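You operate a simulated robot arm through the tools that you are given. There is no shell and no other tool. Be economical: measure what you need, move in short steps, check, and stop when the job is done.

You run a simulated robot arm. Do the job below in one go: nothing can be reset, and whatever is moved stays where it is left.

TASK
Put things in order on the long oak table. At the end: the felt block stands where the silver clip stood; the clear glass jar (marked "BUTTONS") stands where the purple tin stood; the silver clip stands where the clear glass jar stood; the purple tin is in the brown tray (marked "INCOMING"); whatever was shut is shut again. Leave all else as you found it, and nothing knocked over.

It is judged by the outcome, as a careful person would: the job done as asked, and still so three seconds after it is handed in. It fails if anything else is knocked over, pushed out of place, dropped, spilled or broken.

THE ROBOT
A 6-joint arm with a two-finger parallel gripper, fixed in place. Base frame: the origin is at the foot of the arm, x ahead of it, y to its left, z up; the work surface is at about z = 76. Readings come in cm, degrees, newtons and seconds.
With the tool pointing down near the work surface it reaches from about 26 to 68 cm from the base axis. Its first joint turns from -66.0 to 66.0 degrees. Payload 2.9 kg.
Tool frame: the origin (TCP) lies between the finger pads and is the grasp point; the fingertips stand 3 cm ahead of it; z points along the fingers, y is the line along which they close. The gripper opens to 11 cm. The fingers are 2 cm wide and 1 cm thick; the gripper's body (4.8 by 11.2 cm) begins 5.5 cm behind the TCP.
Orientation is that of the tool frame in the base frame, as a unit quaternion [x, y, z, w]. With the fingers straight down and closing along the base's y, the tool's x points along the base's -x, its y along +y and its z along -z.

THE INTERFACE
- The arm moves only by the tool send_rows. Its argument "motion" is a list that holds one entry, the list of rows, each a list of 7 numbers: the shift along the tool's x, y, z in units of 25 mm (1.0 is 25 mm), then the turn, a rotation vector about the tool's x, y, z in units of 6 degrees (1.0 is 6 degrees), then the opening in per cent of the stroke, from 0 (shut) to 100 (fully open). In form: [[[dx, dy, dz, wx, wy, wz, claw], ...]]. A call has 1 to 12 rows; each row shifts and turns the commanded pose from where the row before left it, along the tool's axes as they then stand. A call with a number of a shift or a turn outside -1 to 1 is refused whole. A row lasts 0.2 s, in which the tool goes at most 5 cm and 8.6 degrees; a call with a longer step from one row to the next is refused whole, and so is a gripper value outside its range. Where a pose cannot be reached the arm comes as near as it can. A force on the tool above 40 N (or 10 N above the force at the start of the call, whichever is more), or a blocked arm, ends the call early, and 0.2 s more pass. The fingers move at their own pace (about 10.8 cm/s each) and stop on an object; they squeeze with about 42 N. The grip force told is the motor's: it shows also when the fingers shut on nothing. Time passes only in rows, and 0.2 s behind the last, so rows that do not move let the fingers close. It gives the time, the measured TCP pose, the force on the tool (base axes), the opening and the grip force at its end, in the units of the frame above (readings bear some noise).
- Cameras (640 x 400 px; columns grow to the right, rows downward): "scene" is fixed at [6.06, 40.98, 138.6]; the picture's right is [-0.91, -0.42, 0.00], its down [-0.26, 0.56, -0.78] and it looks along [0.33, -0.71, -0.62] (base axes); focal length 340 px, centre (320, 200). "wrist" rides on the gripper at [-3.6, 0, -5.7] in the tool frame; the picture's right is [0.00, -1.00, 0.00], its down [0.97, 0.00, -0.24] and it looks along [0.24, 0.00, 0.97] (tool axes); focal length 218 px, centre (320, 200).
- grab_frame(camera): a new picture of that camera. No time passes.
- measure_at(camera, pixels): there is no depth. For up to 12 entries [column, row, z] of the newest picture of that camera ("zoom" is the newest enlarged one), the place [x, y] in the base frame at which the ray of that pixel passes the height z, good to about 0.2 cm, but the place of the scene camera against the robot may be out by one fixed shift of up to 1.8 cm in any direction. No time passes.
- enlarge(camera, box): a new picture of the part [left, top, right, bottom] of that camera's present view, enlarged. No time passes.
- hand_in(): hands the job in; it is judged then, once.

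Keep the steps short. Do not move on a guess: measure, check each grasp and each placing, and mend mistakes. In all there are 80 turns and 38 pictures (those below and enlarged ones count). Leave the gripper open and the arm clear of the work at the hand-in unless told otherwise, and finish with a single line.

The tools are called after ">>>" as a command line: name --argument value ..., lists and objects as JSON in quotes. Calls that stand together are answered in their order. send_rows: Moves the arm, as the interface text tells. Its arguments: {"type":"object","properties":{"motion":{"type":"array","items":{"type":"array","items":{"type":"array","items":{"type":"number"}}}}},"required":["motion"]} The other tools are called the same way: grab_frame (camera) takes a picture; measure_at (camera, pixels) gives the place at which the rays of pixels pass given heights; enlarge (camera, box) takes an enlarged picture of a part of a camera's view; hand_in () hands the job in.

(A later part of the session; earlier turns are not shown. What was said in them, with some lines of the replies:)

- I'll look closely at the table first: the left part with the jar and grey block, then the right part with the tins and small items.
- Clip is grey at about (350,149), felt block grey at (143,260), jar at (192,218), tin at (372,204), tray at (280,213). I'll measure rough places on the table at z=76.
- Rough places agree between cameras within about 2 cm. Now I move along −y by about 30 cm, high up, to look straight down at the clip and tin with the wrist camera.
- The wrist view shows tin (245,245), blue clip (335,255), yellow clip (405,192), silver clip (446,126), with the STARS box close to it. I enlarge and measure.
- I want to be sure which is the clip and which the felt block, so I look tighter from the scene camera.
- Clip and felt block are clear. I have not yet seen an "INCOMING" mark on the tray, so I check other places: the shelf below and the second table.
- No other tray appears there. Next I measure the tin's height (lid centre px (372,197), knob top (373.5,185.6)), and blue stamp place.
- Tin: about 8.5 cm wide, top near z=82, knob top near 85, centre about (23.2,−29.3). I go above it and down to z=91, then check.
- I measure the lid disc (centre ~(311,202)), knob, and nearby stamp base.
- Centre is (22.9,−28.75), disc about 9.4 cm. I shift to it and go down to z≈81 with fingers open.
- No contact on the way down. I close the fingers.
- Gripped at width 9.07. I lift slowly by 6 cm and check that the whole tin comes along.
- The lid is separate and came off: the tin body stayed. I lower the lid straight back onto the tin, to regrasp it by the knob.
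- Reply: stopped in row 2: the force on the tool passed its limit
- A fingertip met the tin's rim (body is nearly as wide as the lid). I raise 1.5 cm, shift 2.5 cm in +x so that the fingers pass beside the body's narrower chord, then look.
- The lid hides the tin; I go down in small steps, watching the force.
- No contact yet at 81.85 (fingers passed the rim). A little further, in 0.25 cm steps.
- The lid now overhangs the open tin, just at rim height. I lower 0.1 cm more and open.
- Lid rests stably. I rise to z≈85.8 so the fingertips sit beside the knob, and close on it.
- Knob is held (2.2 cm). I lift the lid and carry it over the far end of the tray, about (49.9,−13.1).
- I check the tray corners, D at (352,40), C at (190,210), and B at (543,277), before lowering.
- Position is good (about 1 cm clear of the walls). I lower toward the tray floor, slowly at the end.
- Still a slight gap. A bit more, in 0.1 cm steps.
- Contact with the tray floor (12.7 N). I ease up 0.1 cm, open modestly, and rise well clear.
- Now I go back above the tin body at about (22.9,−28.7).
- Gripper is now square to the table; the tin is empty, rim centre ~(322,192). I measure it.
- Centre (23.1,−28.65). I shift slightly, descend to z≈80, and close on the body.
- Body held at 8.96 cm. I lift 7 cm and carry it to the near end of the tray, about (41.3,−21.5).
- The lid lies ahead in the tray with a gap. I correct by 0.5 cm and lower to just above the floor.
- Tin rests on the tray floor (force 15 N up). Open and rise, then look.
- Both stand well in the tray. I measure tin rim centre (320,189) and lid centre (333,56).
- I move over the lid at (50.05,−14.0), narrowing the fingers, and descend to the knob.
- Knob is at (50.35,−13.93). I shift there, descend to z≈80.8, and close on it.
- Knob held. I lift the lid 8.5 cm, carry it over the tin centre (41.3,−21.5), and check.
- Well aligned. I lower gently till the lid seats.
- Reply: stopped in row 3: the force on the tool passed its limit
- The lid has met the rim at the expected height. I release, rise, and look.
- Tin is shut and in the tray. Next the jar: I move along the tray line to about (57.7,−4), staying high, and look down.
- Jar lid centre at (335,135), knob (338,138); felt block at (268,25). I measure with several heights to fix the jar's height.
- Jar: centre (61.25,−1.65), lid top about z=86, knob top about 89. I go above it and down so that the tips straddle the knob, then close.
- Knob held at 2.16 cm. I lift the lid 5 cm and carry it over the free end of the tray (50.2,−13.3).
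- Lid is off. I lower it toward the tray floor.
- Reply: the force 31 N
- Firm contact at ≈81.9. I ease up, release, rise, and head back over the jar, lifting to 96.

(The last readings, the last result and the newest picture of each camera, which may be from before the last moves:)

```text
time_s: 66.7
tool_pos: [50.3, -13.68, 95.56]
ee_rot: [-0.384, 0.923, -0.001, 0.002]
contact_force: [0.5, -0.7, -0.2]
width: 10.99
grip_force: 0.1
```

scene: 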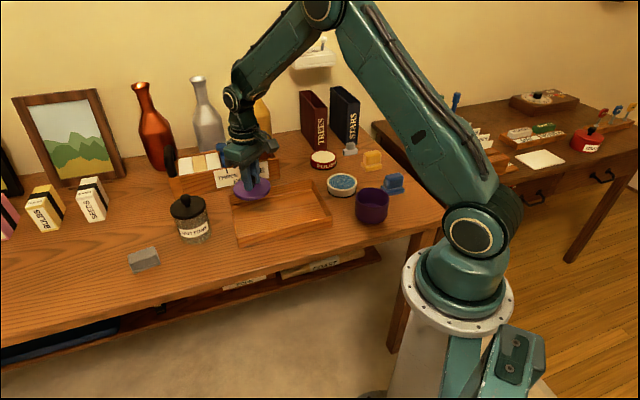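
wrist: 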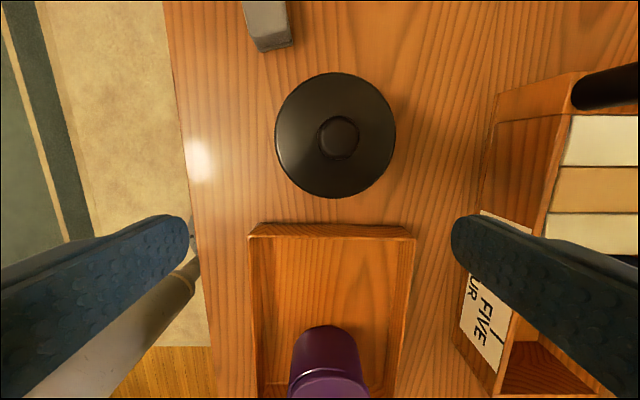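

Now back above the jar body (61.2,−1.65) with fingers open.

>>> send_rows --motion '[[[-0.929, 0.044, 0, 0, 0, 0, 100], [-0.929, 0.044, 0, 0, 0, 0, 100], [-0.929, 0.044, 0, 0, 0, 0, 100], [-0.929, 0.044, 0, 0, 0, 0, 100], [-0.929, 0.044, 0, 0, 0, 0, 100], [-0.929, 0.044, 0, 0, 0, 0, 100], [-0.929, 0.044, 0, 0, 0, 0, 100], [0, 0, 0.6, 0, 0, 0, 100], [0, 0, 0.6, 0, 0, 0, 100], [0, 0, 0, 0, 0, 0, 100]]]'

>>> grab_frame --camera "wrist"

```text
time_s: 68.9
tool_pos: [61.17, -1.23, 92.7]
ee_rot: [-0.384, 0.923, -0.002, 0.002]
contact_force: [-0.3, -0.4, -0.2]
width: 10.99
grip_force: 0.0
```

```text
8 pictures are left
```

wrist: 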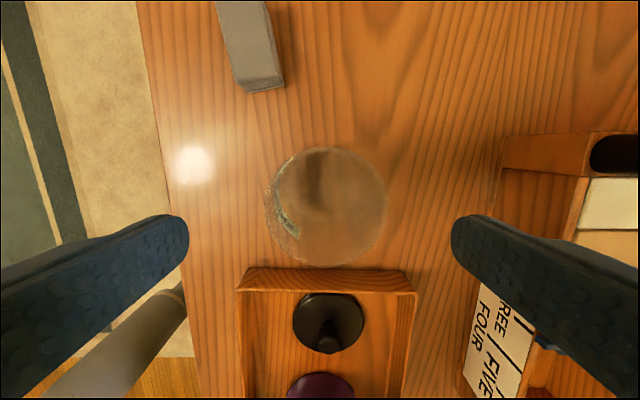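

Jar rim: left 277, right 387, top 147, bottom 265. I measure it, the lid in the tray, and the felt block corners.

>>> measure_at --camera "wrist" --pixels '[[332, 206, 85.3], [277, 206, 85.3], [387, 206, 85.3], [332, 147, 85.3], [332, 265, 85.3], [329, 322, 78], [248, 93, 76], [284, 84, 76], [215, 2, 78.5], [266, 2, 78.5]]'

```text
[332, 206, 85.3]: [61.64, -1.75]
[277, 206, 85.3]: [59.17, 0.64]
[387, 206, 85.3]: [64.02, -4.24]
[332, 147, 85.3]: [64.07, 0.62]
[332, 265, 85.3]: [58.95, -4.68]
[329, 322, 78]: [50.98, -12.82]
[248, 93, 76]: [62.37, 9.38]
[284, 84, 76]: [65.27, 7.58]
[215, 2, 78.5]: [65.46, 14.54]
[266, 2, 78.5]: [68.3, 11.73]
```

Jar centre ≈ (61.5,−1.75). I shift, descend to z≈81 and close.

>>> send_rows --motion '[[[0.07, -0.24, 0, 0, 0, 0, 100], [0, 0, 0.7, 0, 0, 0, 100], [0, 0, 0.7, 0, 0, 0, 100], [0, 0, 0.7, 0, 0, 0, 100], [0, 0, 0.7, 0, 0, 0, 100], [0, 0, 0.7, 0, 0, 0, 100], [0, 0, 0.7, 0, 0, 0, 100], [0, 0, 0.48, 0, 0, 0, 100], [0, 0, 0, 0, 0, 0, 70], [0, 0, 0, 0, 0, 0, 50], [0, 0, 0, 0, 0, 0, 50], [0, 0, 0, 0, 0, 0, 50]]]'

```text
time_s: 71.5
tool_pos: [61.43, -1.97, 80.98]
ee_rot: [-0.384, 0.923, -0.002, 0.001]
contact_force: [1.6, 0.0, 0.4]
width: 7.94
grip_force: 42.0
```

Jar held (7.94 cm). I lift it 12.5 cm, smoothly.

>>> send_rows --motion '[[[0, 0, -0.3, 0, 0, 0, 50], [0, 0, -0.6, 0, 0, 0, 50], [0, 0, -0.8, 0, 0, 0, 50], [0, 0, -0.9, 0, 0, 0, 50], [0, 0, -0.9, 0, 0, 0, 50], [0, 0, -0.8, 0, 0, 0, 50], [0, 0, -0.5, 0, 0, 0, 50], [0, 0, -0.2, 0, 0, 0, 50], [0, 0, 0, 0, 0, 0, 50]]]'

>>> enlarge --camera "scene" --box '[120, 80, 360, 260]'

```text
time_s: 73.5
tool_pos: [61.49, -1.82, 93.46]
ee_rot: [-0.383, 0.924, -0.001, 0.002]
contact_force: [-0.1, -0.2, -6.3]
width: 7.94
grip_force: 42.4
```

```text
2.22 times, centred on (240, 170) of scene
```

zoom: 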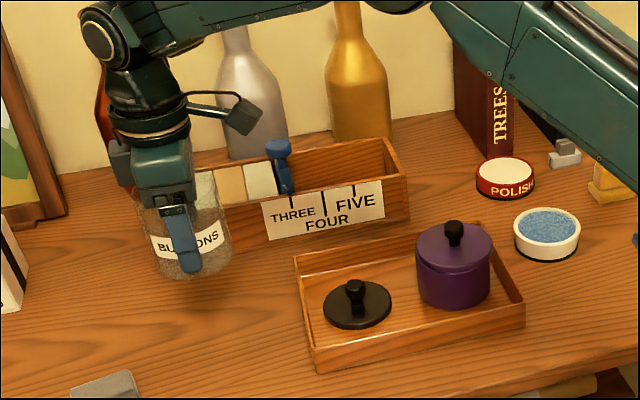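

Jar came up whole (6.3 N). I carry it in a straight line at z≈93 toward the old tin spot, first half.

>>> send_rows --motion '[[[0.4, 0.07, 0, 0, 0, 0, 50], [0.8, 0.143, 0, 0, 0, 0, 50], [0.96, 0.171, 0, 0, 0, 0, 50], [0.96, 0.171, 0, 0, 0, 0, 50], [0.96, 0.171, 0, 0, 0, 0, 50], [0.96, 0.171, 0, 0, 0, 0, 50], [0.96, 0.171, 0, 0, 0, 0, 50], [0.96, 0.171, 0, 0, 0, 0, 50], [0.96, 0.171, 0, 0, 0, 0, 50], [0.8, 0.143, 0, 0, 0, 0, 50], [0.4, 0.07, 0, 0, 0, 0, 50], [0, 0, 0, 0, 0, 0, 50]]]'

```text
time_s: 76.1
tool_pos: [42.53, -15.28, 93.28]
ee_rot: [-0.383, 0.924, -0.001, 0.002]
contact_force: [0.1, 0.1, -6.4]
width: 7.95
grip_force: 42.1
```

>>> send_rows --motion '[[[0.4, 0.074, 0, 0, 0, 0, 50], [0.8, 0.148, 0, 0, 0, 0, 50], [0.98, 0.182, 0, 0, 0, 0, 50], [0.98, 0.182, 0, 0, 0, 0, 50], [0.98, 0.182, 0, 0, 0, 0, 50], [0.98, 0.182, 0, 0, 0, 0, 50], [0.98, 0.182, 0, 0, 0, 0, 50], [0.98, 0.182, 0, 0, 0, 0, 50], [0.98, 0.182, 0, 0, 0, 0, 50], [0.8, 0.148, 0, 0, 0, 0, 50], [0.44, 0.081, 0, 0, 0, 0, 50], [0, 0, 0, 0, 0, 0, 50]]]'

```text
time_s: 78.7
tool_pos: [22.94, -28.58, 93.2]
ee_rot: [-0.384, 0.923, -0.001, 0.002]
contact_force: [0.3, -0.5, -6.5]
width: 7.96
grip_force: 42.0
```

Above the old tin spot (22.9,−28.6). I lower to just above the table.

>>> send_rows --motion '[[[0, 0, 0.6, 0, 0, 0, 50], [0, 0, 0.9, 0, 0, 0, 50], [0, 0, 0.9, 0, 0, 0, 50], [0, 0, 0.9, 0, 0, 0, 50], [0, 0, 0.8, 0, 0, 0, 50], [0, 0, 0.4, 0, 0, 0, 50], [0, 0, 0.12, 0, 0, 0, 50], [0, 0, 0.06, 0, 0, 0, 50], [0, 0, 0.06, 0, 0, 0, 50], [0, 0, 0.06, 0, 0, 0, 50], [0, 0, 0.05, 0, 0, 0, 50], [0, 0, 0, 0, 0, 0, 50]]]'

```text
time_s: 81.3
tool_pos: [23.16, -28.62, 81.11]
ee_rot: [-0.383, 0.924, -0.001, 0.002]
contact_force: [-0.7, -0.1, -6.2]
width: 7.94
grip_force: 42.1
```

>>> send_rows --motion '[[[0, 0, 0.05, 0, 0, 0, 50], [0, 0, 0.05, 0, 0, 0, 50], [0, 0, 0.05, 0, 0, 0, 50], [0, 0, 0, 0, 0, 0, 50]]]'

```text
time_s: 82.3
tool_pos: [23.15, -28.61, 80.71]
ee_rot: [-0.384, 0.923, -0.002, 0.002]
contact_force: [-1.3, 0.8, 23.3]
width: 7.97
grip_force: 41.6
```

Jar stands on the table (23 N). I release and rise.

>>> send_rows --motion '[[[0, 0, -0.05, 0, 0, 0, 50], [0, 0, 0, 0, 0, 0, 96], [0, 0, 0, 0, 0, 0, 96], [0, 0, -0.7, 0, 0, 0, 96], [0, 0, -1, 0, 0, 0, 96], [0, 0, -1, 0, 0, 0, 96], [0, 0, -1, 0, 0, 0, 96], [0, 0, -1, 0, 0, 0, 50], [0, 0, -1, 0, 0, 0, 50], [0, 0, 0, 0, 0, 0, 50]]]'

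>>> send_rows --motion '[[[-1, -0.284, 0, 0, 0, 0, 50], [-1, -0.284, 0, 0, 0, 0, 50], [-1, -0.284, 0, 0, 0, 0, 50], [-1, -0.284, 0, 0, 0, 0, 50], [-1, -0.284, 0, 0, 0, 0, 50], [-1, -0.284, 0, 0, 0, 0, 50], [-1, -0.284, 0, 0, 0, 0, 50], [-1, -0.284, 0, 0, 0, 0, 50], [-1, -0.284, 0, 0, 0, 0, 50], [-1, -0.284, 0, 0, 0, 0, 50], [-1, -0.284, 0, 0, 0, 0, 50], [-0.98, -0.28, 0, 0, 0, 0, 50]]]'

```text
time_s: 84.5
tool_pos: [23.03, -28.9, 95.32]
ee_rot: [-0.383, 0.924, -0.001, 0.002]
contact_force: [0.6, 1.0, -0.1]
width: 5.49
grip_force: 0.2
```

```text
time_s: 87.1
tool_pos: [49.92, -13.09, 95.08]
ee_rot: [-0.383, 0.924, 0.0, 0.002]
contact_force: [-0.3, -0.9, 0.5]
width: 5.49
grip_force: 0.1
```

I correct slightly and descend to z≈82.1 over the lid's knob, then close.

>>> send_rows --motion '[[[-0.02, -0.22, 0, 0, 0, 0, 50], [0, 0, 1, 0, 0, 0, 50], [0, 0, 1, 0, 0, 0, 50], [0, 0, 1, 0, 0, 0, 50], [0, 0, 1, 0, 0, 0, 50], [0, 0, 0.8, 0, 0, 0, 50], [0, 0, 0.36, 0, 0, 0, 50], [0, 0, 0, 0, 0, 0, 50], [0, 0, 0, 0, 0, 0, 25], [0, 0, 0, 0, 0, 0, 5], [0, 0, 0, 0, 0, 0, 5], [0, 0, 0, 0, 0, 0, 5]]]'

>>> grab_frame --camera "wrist"

```text
time_s: 89.7
tool_pos: [50.67, -13.76, 82.05]
ee_rot: [-0.383, 0.924, -0.001, 0.001]
contact_force: [0.3, -0.6, 0.2]
width: 2.17
grip_force: 41.9
```

```text
6 pictures are left
```

wrist: 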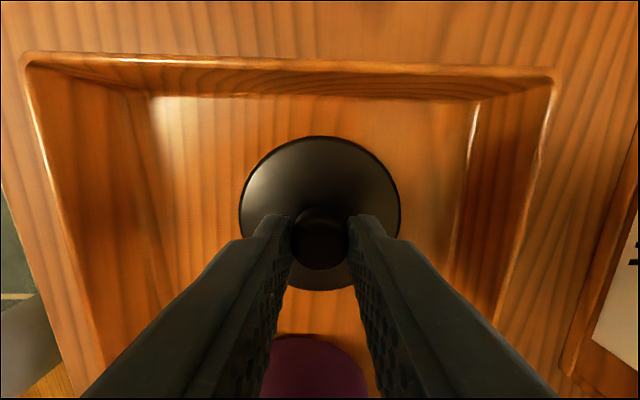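

Knob held. I measure the lid centre against the TCP for accurate placing.

>>> measure_at --camera "wrist" --pixels '[[320, 213, 77.3], [240, 210, 77.3], [401, 210, 77.3], [320, 137, 77.3], [320, 290, 77.3]]'

```text
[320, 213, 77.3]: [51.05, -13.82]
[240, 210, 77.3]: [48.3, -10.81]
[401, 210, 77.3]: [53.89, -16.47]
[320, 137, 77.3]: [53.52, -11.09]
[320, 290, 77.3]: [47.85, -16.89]
```

I lift and carry the lid back toward the jar.

>>> send_rows --motion '[[[0, 0, -0.5, 0, 0, 0, 5], [0, 0, -1, 0, 0, 0, 5], [0, 0, -1, 0, 0, 0, 5], [0, 0, -1, 0, 0, 0, 5], [0, 0, -1, 0, 0, 0, 5], [0, 0, -0.9, 0, 0, 0, 5], [0.95, 0.28, 0, 0, 0, 0, 5], [0.95, 0.28, 0, 0, 0, 0, 5], [0.95, 0.28, 0, 0, 0, 0, 5], [0.95, 0.28, 0, 0, 0, 0, 5], [0.95, 0.28, 0, 0, 0, 0, 5], [0.95, 0.28, 0, 0, 0, 0, 5]]]'

>>> send_rows --motion '[[[0.95, 0.28, 0, 0, 0, 0, 5], [0.95, 0.28, 0, 0, 0, 0, 5], [0.95, 0.28, 0, 0, 0, 0, 5], [0.95, 0.28, 0, 0, 0, 0, 5], [0.95, 0.28, 0, 0, 0, 0, 5], [0.95, 0.28, 0, 0, 0, 0, 5], [0.62, 0.175, 0, 0, 0, 0, 5], [0, 0, 0, 0, 0, 0, 5], [0, 0, 0, 0, 0, 0, 5]]]'

```text
time_s: 92.3
tool_pos: [37.39, -20.79, 95.83]
ee_rot: [-0.384, 0.923, -0.001, 0.002]
contact_force: [-0.8, 0.1, -0.8]
width: 2.15
grip_force: 41.9
```

```text
time_s: 94.3
tool_pos: [22.92, -28.64, 95.72]
ee_rot: [-0.383, 0.924, -0.002, 0.002]
contact_force: [0.1, 0.1, -0.6]
width: 2.15
grip_force: 42.1
```

Above the jar. I lower until the lid seats (expected near 90.4).

>>> send_rows --motion '[[[-0.02, -0.04, 0.6, 0, 0, 0, 5], [0, 0, 0.7, 0, 0, 0, 5], [0, 0, 0.4, 0, 0, 0, 5], [0, 0, 0.1, 0, 0, 0, 5], [0, 0, 0.08, 0, 0, 0, 5], [0, 0, 0.06, 0, 0, 0, 5], [0, 0, 0.06, 0, 0, 0, 5], [0, 0, 0.06, 0, 0, 0, 5], [0, 0, 0, 0, 0, 0, 5]]]'

```text
time_s: 96.3
tool_pos: [23.09, -28.97, 90.49]
ee_rot: [-0.383, 0.924, -0.001, 0.003]
contact_force: [-1.9, 0.5, 0.2]
width: 2.15
grip_force: 43.0
```

>>> send_rows --motion '[[[0, 0, 0.06, 0, 0, 0, 5], [0, 0, 0.06, 0, 0, 0, 5], [0, 0, 0.06, 0, 0, 0, 5], [0, 0, 0, 0, 0, 0, 5]]]'

>>> enlarge --camera "scene" --box '[310, 130, 430, 240]'

```text
time_s: 96.9
tool_pos: [23.33, -29.01, 90.57]
ee_rot: [-0.383, 0.924, -0.003, 0.002]
contact_force: [-1.2, 1.3, 4.3]
width: 2.16
grip_force: 41.9
stopped in row 3: the force on the tool passed its limit (the readings are from after the stop); the commanded pose is now the measured one
```

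```text
3.64 times, centred on (370, 185) of scene
```

zoom: 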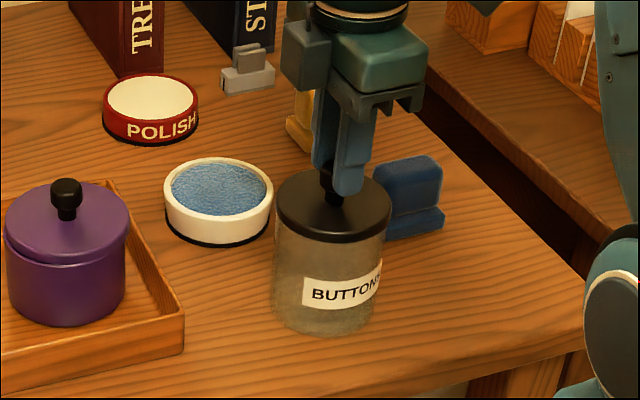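

The lid sits level on the jar. I release, rise, then turn the gripper by 90° for the clip (so the fingers close along its long side, clear of the STARS box).

>>> send_rows --motion '[[[0, 0, 0, 0, 0, 0, 40], [0, 0, 0, 0, 0, 0, 40], [0, 0, -0.5, 0, 0, 0, 40], [0, 0, -1, 0, 0, 0, 40], [0, 0, -1, 0, 0, 0, 40], [0, 0, -1, 0, 0, 1, 40], [0, 0, 0, 0, 0, 1, 40], [0, 0, 0, 0, 0, 1, 40], [0, 0, 0, 0, 0, 1, 40], [0, 0, 0, 0, 0, 1, 60], [0, 0, 0, 0, 0, 1, 60], [0, 0, 0, 0, 0, 1, 60]]]'

>>> send_rows --motion '[[[0, 0, 0, 0, 0, 1, 60], [0, 0, 0, 0, 0, 1, 60], [0, 0, 0, 0, 0, 1, 60], [0, 0, 0, 0, 0, 1, 60], [0, 0, 0, 0, 0, 1, 60], [0, 0, 0, 0, 0, 1, 60], [0, 0, 0, 0, 0, 1, 60], [0, 0, 0, 0, 0, 1, 60], [0, 0, 0, 0, 0, 0, 60]]]'

```text
time_s: 99.5
tool_pos: [23.2, -29.04, 99.33]
ee_rot: [-0.026, 1.0, -0.002, 0.003]
contact_force: [-0.2, 0.4, -0.6]
width: 6.62
grip_force: 0.1
```

```text
time_s: 101.5
tool_pos: [23.38, -28.89, 99.15]
ee_rot: [0.382, 0.924, -0.001, 0.003]
contact_force: [0.8, 0.1, 0.4]
width: 6.59
grip_force: 0.0
```

Now I move over to (37,−52.5) at z≈92, then tilt the fingers 18° outward to gain reach.

>>> send_rows --motion '[[[-0.956, -0.258, 0.255, 0, 0, 0, 60], [-0.956, -0.258, 0.255, 0, 0, 0, 60], [-0.956, -0.258, 0.255, 0, 0, 0, 60], [-0.956, -0.258, 0.255, 0, 0, 0, 60], [-0.956, -0.258, 0.255, 0, 0, 0, 60], [-0.956, -0.258, 0.255, 0, 0, 0, 60], [-0.956, -0.258, 0.255, 0, 0, 0, 60], [-0.956, -0.258, 0.255, 0, 0, 0, 60], [-0.956, -0.258, 0.255, 0, 0, 0, 60], [-0.956, -0.258, 0.255, 0, 0, 0, 60], [-0.956, -0.258, 0.255, 0, 0, 0, 60], [0, 0, 0, 0, 0, 0, 60]]]'

>>> send_rows --motion '[[[0, 0, 0, 0, -1, 0, 60], [0, 0, 0, 0, -1, 0, 60], [0, 0, 0, 0, -1, 0, 60], [0, 0, 0, 0, 0, 0, 60], [0, 0, 0, 0, 0, 0, 60]]]'

>>> grab_frame --camera "wrist"

```text
time_s: 104.1
tool_pos: [36.65, -52.72, 92.28]
ee_rot: [0.381, 0.925, 0.0, 0.003]
contact_force: [0.3, 0.3, 0.0]
width: 6.59
grip_force: 0.1
```

```text
time_s: 105.3
tool_pos: [36.79, -52.71, 92.34]
ee_rot: [0.377, 0.912, -0.061, 0.148]
contact_force: [-1.1, -0.2, 0.0]
width: 6.6
grip_force: 0.1
```

```text
4 pictures are left
```

wrist: 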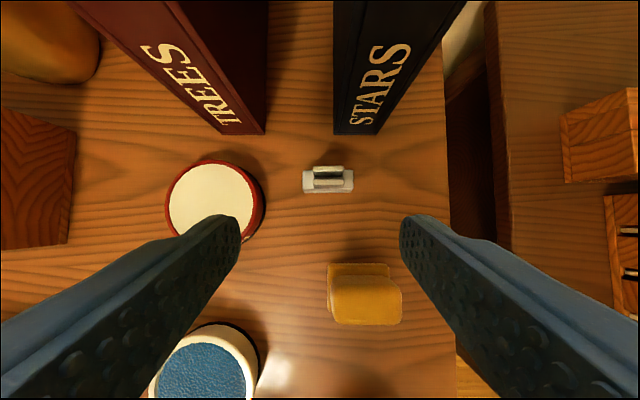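

Clear view: clip at (328,181), STARS box foot at row ~135. I measure the clip and neighbours.

>>> measure_at --camera "wrist" --pixels '[[328, 182, 77.3], [303, 182, 77], [353, 182, 77], [328, 171, 77.3], [328, 192, 76.5], [333, 135, 76], [378, 135, 76], [360, 262, 77], [235, 165, 78], [320, 192, 76]]'

```text
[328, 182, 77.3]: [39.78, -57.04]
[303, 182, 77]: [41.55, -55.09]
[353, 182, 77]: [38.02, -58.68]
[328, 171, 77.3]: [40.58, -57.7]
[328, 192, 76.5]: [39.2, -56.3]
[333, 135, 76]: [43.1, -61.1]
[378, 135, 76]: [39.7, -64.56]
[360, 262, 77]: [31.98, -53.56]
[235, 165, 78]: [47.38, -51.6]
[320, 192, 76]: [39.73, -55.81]
```

Clip centre (39.85,−57.0). I move over it, then straight down to about z=83 to see that the arm can reach.

>>> send_rows --motion '[[[-0.85, -0.17, 0.275, 0, 0, 0, 70], [-0.84, -0.17, 0.275, 0, 0, 0, 70], [0, 0, 0, 0, 0, 0, 70], [0.266, 0, 0.818, 0, 0, 0, 70], [0.266, 0, 0.818, 0, 0, 0, 70], [0.266, 0, 0.818, 0, 0, 0, 70], [0.266, 0, 0.818, 0, 0, 0, 70], [0, 0, 0, 0, 0, 0, 70], [0, 0, 0, 0, 0, 0, 70]]]'

```text
time_s: 107.3
tool_pos: [39.51, -56.2, 83.9]
ee_rot: [0.377, 0.913, -0.06, 0.147]
contact_force: [0.1, 0.1, -0.9]
width: 7.7
grip_force: 0.0
```

Reach is fine. Down the last 4.5 cm and close gently.

>>> send_rows --motion '[[[0.185, -0.06, 0.57, 0, 0, 0, 70], [0.185, -0.06, 0.57, 0, 0, 0, 70], [0.12, 0, 0.37, 0, 0, 0, 70], [0.065, 0, 0.2, 0, 0, 0, 70], [0, 0, 0, 0, 0, 0, 70], [0, 0, 0, 0, 0, 0, 50], [0, 0, 0, 0, 0, 0, 35], [0, 0, 0, 0, 0, 0, 35], [0, 0, 0, 0, 0, 0, 35]]]'

```text
time_s: 109.3
tool_pos: [39.16, -56.49, 79.44]
ee_rot: [0.378, 0.912, -0.061, 0.147]
contact_force: [-0.7, 0.2, 0.3]
width: 4.89
grip_force: 41.9
```

Clip held at 4.89 cm. I lift it 8 cm straight up, then move inward and higher.

>>> send_rows --motion '[[[-0.247, 0, -0.76, 0, 0, 0, 35], [-0.247, 0, -0.76, 0, 0, 0, 35], [-0.247, 0, -0.76, 0, 0, 0, 35], [-0.247, 0, -0.76, 0, 0, 0, 35], [0.703, 0.684, -0.544, 0, 0, 0, 35], [0.703, 0.684, -0.544, 0, 0, 0, 35], [0.703, 0.684, -0.544, 0, 0, 0, 35], [0.703, 0.684, -0.544, 0, 0, 0, 35], [0.703, 0.684, -0.544, 0, 0, 0, 35], [0.703, 0.684, -0.544, 0, 0, 0, 35], [0.703, 0.684, -0.544, 0, 0, 0, 35], [0.703, 0.684, -0.544, 0, 0, 0, 35]]]'

```text
time_s: 111.9
tool_pos: [37.14, -35.05, 93.13]
ee_rot: [0.377, 0.912, -0.059, 0.148]
contact_force: [0.3, 0.1, 0.2]
width: 4.88
grip_force: 42.2
```

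Now along over the tray toward the old jar spot, in two legs (keeping away from the card box).

>>> send_rows --motion '[[[0.271, 0.845, -0.088, 0, 0, 0, 35], [0.271, 0.845, -0.088, 0, 0, 0, 35], [0.271, 0.845, -0.088, 0, 0, 0, 35], [0.271, 0.845, -0.088, 0, 0, 0, 35], [0.271, 0.845, -0.088, 0, 0, 0, 35], [0.271, 0.845, -0.088, 0, 0, 0, 35], [0.271, 0.845, -0.088, 0, 0, 0, 35], [0.271, 0.845, -0.088, 0, 0, 0, 35], [0.271, 0.845, -0.088, 0, 0, 0, 35]]]'

>>> send_rows --motion '[[[0.063, 0.961, 0.119, 0, 0, 0, 35], [0.063, 0.961, 0.119, 0, 0, 0, 35], [0.063, 0.961, 0.119, 0, 0, 0, 35], [0.063, 0.961, 0.119, 0, 0, 0, 35], [0.063, 0.961, 0.119, 0, 0, 0, 35], [0.063, 0.961, 0.119, 0, 0, 0, 35], [0.063, 0.961, 0.119, 0, 0, 0, 35], [0.063, 0.961, 0.119, 0, 0, 0, 35], [0.063, 0.961, 0.119, 0, 0, 0, 35], [0, 0, 0, 0, 0, 0, 35], [0, 0, 0, 0, 0, 0, 35]]]'

```text
time_s: 113.9
tool_pos: [45.49, -17.11, 93.28]
ee_rot: [0.378, 0.912, -0.06, 0.148]
contact_force: [0.7, 0.4, -0.3]
width: 4.84
grip_force: 42.1
```

```text
time_s: 116.3
tool_pos: [60.75, -1.63, 90.28]
ee_rot: [0.378, 0.912, -0.06, 0.147]
contact_force: [-0.1, -0.6, -0.4]
width: 4.86
grip_force: 41.7
```

Above the old jar spot. I lower straight to just above the table.

>>> send_rows --motion '[[[0.07, 0.1, -0.02, 0, 0, 0, 35], [0.26, 0, 0.8, 0, 0, 0, 35], [0.26, 0, 0.8, 0, 0, 0, 35], [0.26, 0, 0.8, 0, 0, 0, 35], [0.26, 0, 0.8, 0, 0, 0, 35], [0.2, 0, 0.6, 0, 0, 0, 35], [0.05, 0, 0.15, 0, 0, 0, 35], [0, 0, 0, 0, 0, 0, 35]]]'

>>> send_rows --motion '[[[0.02, 0, 0.06, 0, 0, 0, 35], [0.02, 0, 0.06, 0, 0, 0, 35], [0, 0, 0, 0, 0, 0, 35]]]'

```text
time_s: 118.1
tool_pos: [60.72, -0.85, 79.73]
ee_rot: [0.378, 0.912, -0.06, 0.147]
contact_force: [-0.3, -0.5, -1.4]
width: 4.84
grip_force: 42.6
```

```text
time_s: 118.9
tool_pos: [60.86, -1.11, 79.5]
ee_rot: [0.377, 0.913, -0.06, 0.147]
contact_force: [1.1, 0.0, -0.1]
width: 4.88
grip_force: 42.0
```

>>> send_rows --motion '[[[0.015, 0, 0.04, 0, 0, 0, 35], [0.015, 0, 0.04, 0, 0, 0, 35], [0, 0, 0, 0, 0, 0, 35]]]'

```text
time_s: 119.7
tool_pos: [60.93, -1.06, 79.44]
ee_rot: [0.378, 0.912, -0.059, 0.15]
contact_force: [-3.2, 0.9, 17.4]
width: 4.88
grip_force: 42.2
```

Clip touches the table (17 N). I release, rise 10 cm, move toward the felt block and look down at both.

>>> send_rows --motion '[[[-0.015, 0, -0.04, 0, 0, 0, 35], [0, 0, 0, 0, 0, 0, 65], [0, 0, 0, 0, 0, 0, 65], [-0.15, 0, -0.45, 0, 0, 0, 65], [-0.272, 0, -0.836, 0, 0, 0, 65], [-0.272, 0, -0.836, 0, 0, 0, 65], [-0.272, 0, -0.836, 0, 0, 0, 65], [-0.272, 0, -0.836, 0, 0, 0, 65], [0, 0, 0, 0, 0, 0, 65]]]'

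>>> send_rows --motion '[[[0.47, 0.79, -0.15, 0, 0, 0, 100], [0.47, 0.79, -0.15, 0, 0, 0, 100], [0.47, 0.79, -0.15, 0, 0, 0, 100], [0.47, 0.79, -0.15, 0, 0, 0, 100], [0, 0, 0, 0, 0, 0, 100], [0, 0, 0, 0, 0, 0, 100]]]'

>>> grab_frame --camera "wrist"

```text
time_s: 121.7
tool_pos: [60.63, -1.06, 89.28]
ee_rot: [0.377, 0.913, -0.06, 0.148]
contact_force: [0.1, 0.4, 0.0]
width: 7.14
grip_force: 0.2
```

```text
time_s: 123.1
tool_pos: [62.82, 8.23, 89.55]
ee_rot: [0.378, 0.912, -0.06, 0.147]
contact_force: [-0.2, 0.1, 0.3]
width: 11.0
grip_force: 0.0
```

```text
3 pictures are left
```

wrist: 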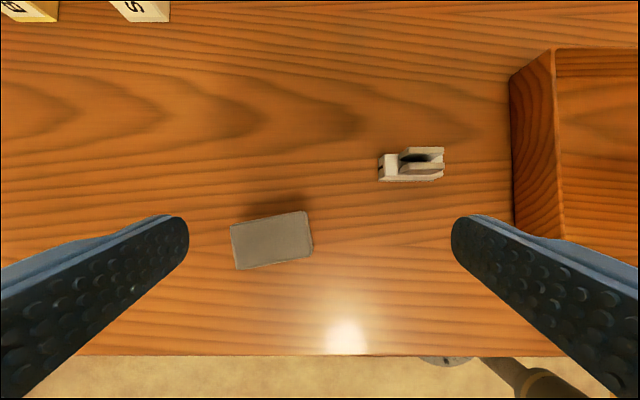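

Clip stands fine at (412,165). The felt block's top has corners (231,226),(307,211),(312,256),(235,269). I measure.

>>> measure_at --camera "wrist" --pixels '[[271, 240, 78.5], [271, 240, 78], [231, 226, 78.5], [307, 211, 78.5], [312, 256, 78.5], [235, 269, 78.5], [411, 168, 77.2], [379, 168, 77], [444, 168, 77]]'

```text
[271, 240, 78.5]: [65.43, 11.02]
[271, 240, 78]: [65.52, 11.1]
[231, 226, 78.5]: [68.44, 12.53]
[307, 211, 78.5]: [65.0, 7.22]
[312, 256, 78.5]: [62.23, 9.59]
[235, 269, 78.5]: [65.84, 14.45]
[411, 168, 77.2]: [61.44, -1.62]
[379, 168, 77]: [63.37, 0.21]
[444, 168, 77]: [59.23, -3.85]
```

Clip is right on the old jar spot. Block centre (65.4,11.0), 6.2 cm long at about 55°. I turn 10.5°, move over it, go down, and close along its length.

>>> send_rows --motion '[[[0, 0, 0, -0.27, 0, -0.832, 100], [0, 0, 0, -0.27, 0, -0.832, 100], [0.025, 0.75, 0, 0, 0, 0, 100], [0.025, 0.75, 0, 0, 0, 0, 100], [0.25, 0, 0.772, 0, 0, 0, 100], [0.25, 0, 0.772, 0, 0, 0, 100], [0.25, 0, 0.772, 0, 0, 0, 100], [0.25, 0, 0.772, 0, 0, 0, 100], [0.15, 0, 0.472, 0, 0, 0, 100], [0.1, 0, 0.3, 0, 0, 0, 100], [0, 0, 0, 0, 0, 0, 100]]]'

>>> send_rows --motion '[[[0, 0, 0, 0, 0, 0, 75], [0, 0, 0, 0, 0, 0, 60], [0, 0, 0, 0, 0, 0, 48], [0, 0, 0, 0, 0, 0, 48], [0, 0, 0, 0, 0, 0, 48]]]'

```text
time_s: 125.5
tool_pos: [64.91, 11.15, 79.25]
ee_rot: [0.291, 0.943, -0.046, 0.152]
contact_force: [0.0, 1.1, 1.3]
width: 10.98
grip_force: 0.0
```

```text
time_s: 126.7
tool_pos: [64.91, 11.19, 79.17]
ee_rot: [0.292, 0.943, -0.047, 0.154]
contact_force: [0.2, 0.6, 0.4]
width: 5.91
grip_force: 42.0
```

Block held at 5.91 cm. I lift, turn back, and carry it over the tray to the waypoint (37,−35).

>>> send_rows --motion '[[[-0.247, 0, -0.76, 0, 0, 0, 48], [-0.247, 0, -0.76, 0, 0, 0, 48], [-0.247, 0, -0.76, 0, 0, 0, 48], [-0.247, 0, -0.76, 0, 0, 0, 48], [0, 0, 0, 0.27, 0, 0.832, 48], [0, 0, 0, 0.27, 0, 0.832, 48], [-0.233, -0.951, -0.113, 0, 0, 0, 48], [-0.233, -0.951, -0.113, 0, 0, 0, 48], [-0.233, -0.951, -0.113, 0, 0, 0, 48], [-0.233, -0.951, -0.113, 0, 0, 0, 48], [-0.233, -0.951, -0.113, 0, 0, 0, 48], [-0.233, -0.951, -0.113, 0, 0, 0, 48]]]'

>>> send_rows --motion '[[[-0.233, -0.951, -0.113, 0, 0, 0, 48], [-0.233, -0.951, -0.113, 0, 0, 0, 48], [-0.233, -0.951, -0.113, 0, 0, 0, 48], [-0.233, -0.951, -0.113, 0, 0, 0, 48], [-0.233, -0.951, -0.113, 0, 0, 0, 48], [-0.233, -0.951, -0.113, 0, 0, 0, 48], [-0.233, -0.951, -0.113, 0, 0, 0, 48], [-0.233, -0.951, -0.113, 0, 0, 0, 48], [0, 0, 0, 0, 0, 0, 48]]]'

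>>> send_rows --motion '[[[-0.271, -0.845, 0.088, 0, 0, 0, 48], [-0.271, -0.845, 0.088, 0, 0, 0, 48], [-0.271, -0.845, 0.088, 0, 0, 0, 48], [-0.271, -0.845, 0.088, 0, 0, 0, 48], [-0.271, -0.845, 0.088, 0, 0, 0, 48], [-0.271, -0.845, 0.088, 0, 0, 0, 48], [-0.271, -0.845, 0.088, 0, 0, 0, 48], [-0.271, -0.845, 0.088, 0, 0, 0, 48], [-0.271, -0.845, 0.088, 0, 0, 0, 48], [0, 0, 0, 0, 0, 0, 48]]]'

```text
time_s: 129.3
tool_pos: [56.4, -0.78, 89.71]
ee_rot: [0.377, 0.912, -0.06, 0.149]
contact_force: [-0.3, 0.0, -0.3]
width: 5.92
grip_force: 42.1
```

```text
time_s: 131.3
tool_pos: [45.76, -17.11, 93.53]
ee_rot: [0.377, 0.913, -0.06, 0.146]
contact_force: [-0.9, -0.2, -1.4]
width: 5.96
grip_force: 41.9
```

```text
time_s: 133.5
tool_pos: [36.98, -34.87, 93.32]
ee_rot: [0.377, 0.913, -0.06, 0.147]
contact_force: [1.5, 0.0, -0.9]
width: 5.93
grip_force: 41.7
```

Next over the old clip spot, at z≈87.

>>> send_rows --motion '[[[-0.723, -0.682, 0.55, 0, 0, 0, 48], [-0.723, -0.682, 0.55, 0, 0, 0, 48], [-0.723, -0.682, 0.55, 0, 0, 0, 48], [-0.723, -0.682, 0.55, 0, 0, 0, 48], [-0.723, -0.682, 0.55, 0, 0, 0, 48], [-0.723, -0.682, 0.55, 0, 0, 0, 48], [-0.723, -0.682, 0.55, 0, 0, 0, 48], [-0.723, -0.682, 0.55, 0, 0, 0, 48], [0, 0, 0, 0, 0, 0, 48], [0, 0, 0, 0, 0, 0, 48]]]'

```text
time_s: 135.7
tool_pos: [39.7, -56.73, 87.55]
ee_rot: [0.378, 0.912, -0.061, 0.146]
contact_force: [0.2, -0.7, -0.1]
width: 5.89
grip_force: 42.0
5 turns are left
```

On spot. I lower straight down, with the last half centimetre in 1 mm steps until it touches.

>>> send_rows --motion '[[[-0.02, -0.02, 0, 0, 0, 0, 48], [0.247, 0, 0.76, 0, 0, 0, 48], [0.247, 0, 0.76, 0, 0, 0, 48], [0.247, 0, 0.76, 0, 0, 0, 48], [0.247, 0, 0.76, 0, 0, 0, 48], [0.015, 0, 0.04, 0, 0, 0, 48], [0.015, 0, 0.04, 0, 0, 0, 48], [0.015, 0, 0.04, 0, 0, 0, 48], [0, 0, 0, 0, 0, 0, 48]]]'

>>> send_rows --motion '[[[0.01, 0, 0.03, 0, 0, 0, 48], [0.01, 0, 0.03, 0, 0, 0, 48], [0, 0, 0, 0, 0, 0, 48]]]'

```text
time_s: 137.7
tool_pos: [39.52, -56.88, 79.25]
ee_rot: [0.377, 0.912, -0.061, 0.148]
contact_force: [-1.4, 1.1, 2.4]
width: 5.92
grip_force: 42.2
```

```text
time_s: 138.5
tool_pos: [39.67, -57.1, 79.3]
ee_rot: [0.377, 0.912, -0.061, 0.149]
contact_force: [-4.5, 8.1, 23.9]
width: 5.93
grip_force: 42.0
4 turns are left
```

Block rests on the table (24 N). I ease off, open, rise clear, back away inward, and look with both cameras.

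>>> send_rows --motion '[[[-0.015, 0, -0.04, 0, 0, 0, 48], [0, 0, 0, 0, 0, 0, 78], [0, 0, 0, 0, 0, 0, 78], [-0.15, 0, -0.45, 0, 0, 0, 78], [-0.272, 0, -0.836, 0, 0, 0, 78], [-0.272, 0, -0.836, 0, 0, 0, 78], [-0.272, 0, -0.836, 0, 0, 0, 78], [-0.272, 0, -0.836, 0, 0, 0, 78], [-0.272, 0, -0.836, 0, 0, 0, 78], [0, 0, 0, 0, 0, 0, 100]]]'

>>> send_rows --motion '[[[0.7, 0, -0.23, 0, 0, 0, 100], [0.7, 0, -0.23, 0, 0, 0, 100], [0.7, 0, -0.23, 0, 0, 0, 100], [0.7, 0, -0.23, 0, 0, 0, 100], [0, 0, 0, 0, 0, 0, 100]]]'

>>> grab_frame --camera "wrist"

>>> grab_frame --camera "scene"

>>> measure_at --camera "scene" --pixels '[[350, 150, 77]]'

```text
time_s: 140.7
tool_pos: [39.69, -56.91, 91.12]
ee_rot: [0.377, 0.912, -0.06, 0.148]
contact_force: [-0.3, 0.3, -0.1]
width: 11.01
grip_force: 0.2
```

```text
time_s: 141.9
tool_pos: [34.36, -51.75, 91.18]
ee_rot: [0.377, 0.912, -0.06, 0.148]
contact_force: [-0.1, 0.2, 0.2]
width: 11.01
grip_force: 0.1
```

```text
2 pictures are left
```

wrist: 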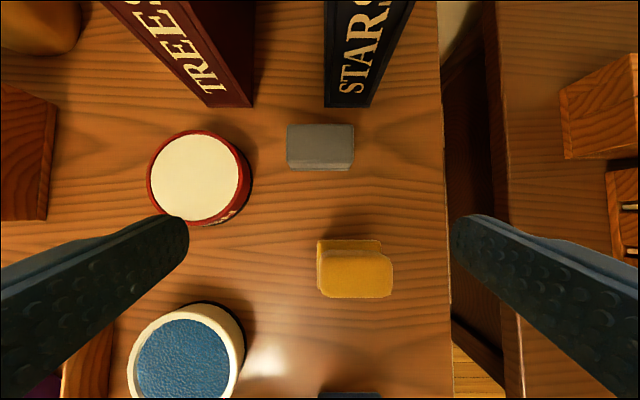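

```text
1 pictures are left
```

scene: 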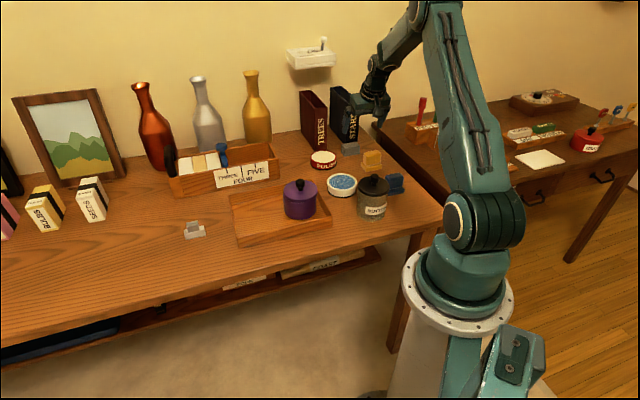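

```text
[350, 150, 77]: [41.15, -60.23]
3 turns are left
```

All pieces are in place. A last check of the block's place (320,145) and a close look at jar and tin lids.

>>> measure_at --camera "wrist" --pixels '[[320, 145, 78.3], [287, 147, 78], [354, 147, 78]]'

>>> enlarge --camera "scene" --box '[270, 135, 420, 230]'

```text
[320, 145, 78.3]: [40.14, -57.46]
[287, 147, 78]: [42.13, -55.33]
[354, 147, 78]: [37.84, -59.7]
```

```text
4.21 times, centred on (345, 182) of scene
2 turns are left
```

zoom: 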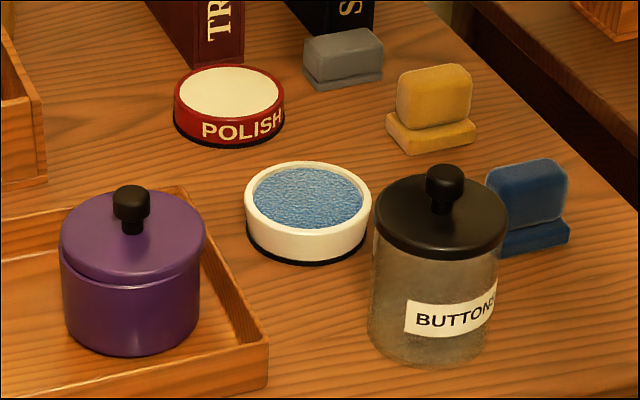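

The block is at about (40.0,−57.4), within half a centimetre of where the clip stood. Both lids are on and nothing else has been disturbed. The gripper is open and clear of the table, so I hand in.

>>> hand_in

```text
The job is handed in.
```

The felt block, glass jar and silver clip stand where you asked, both lids are back on, and the purple tin is in the only tray on the table, though I never saw its "INCOMING" mark.
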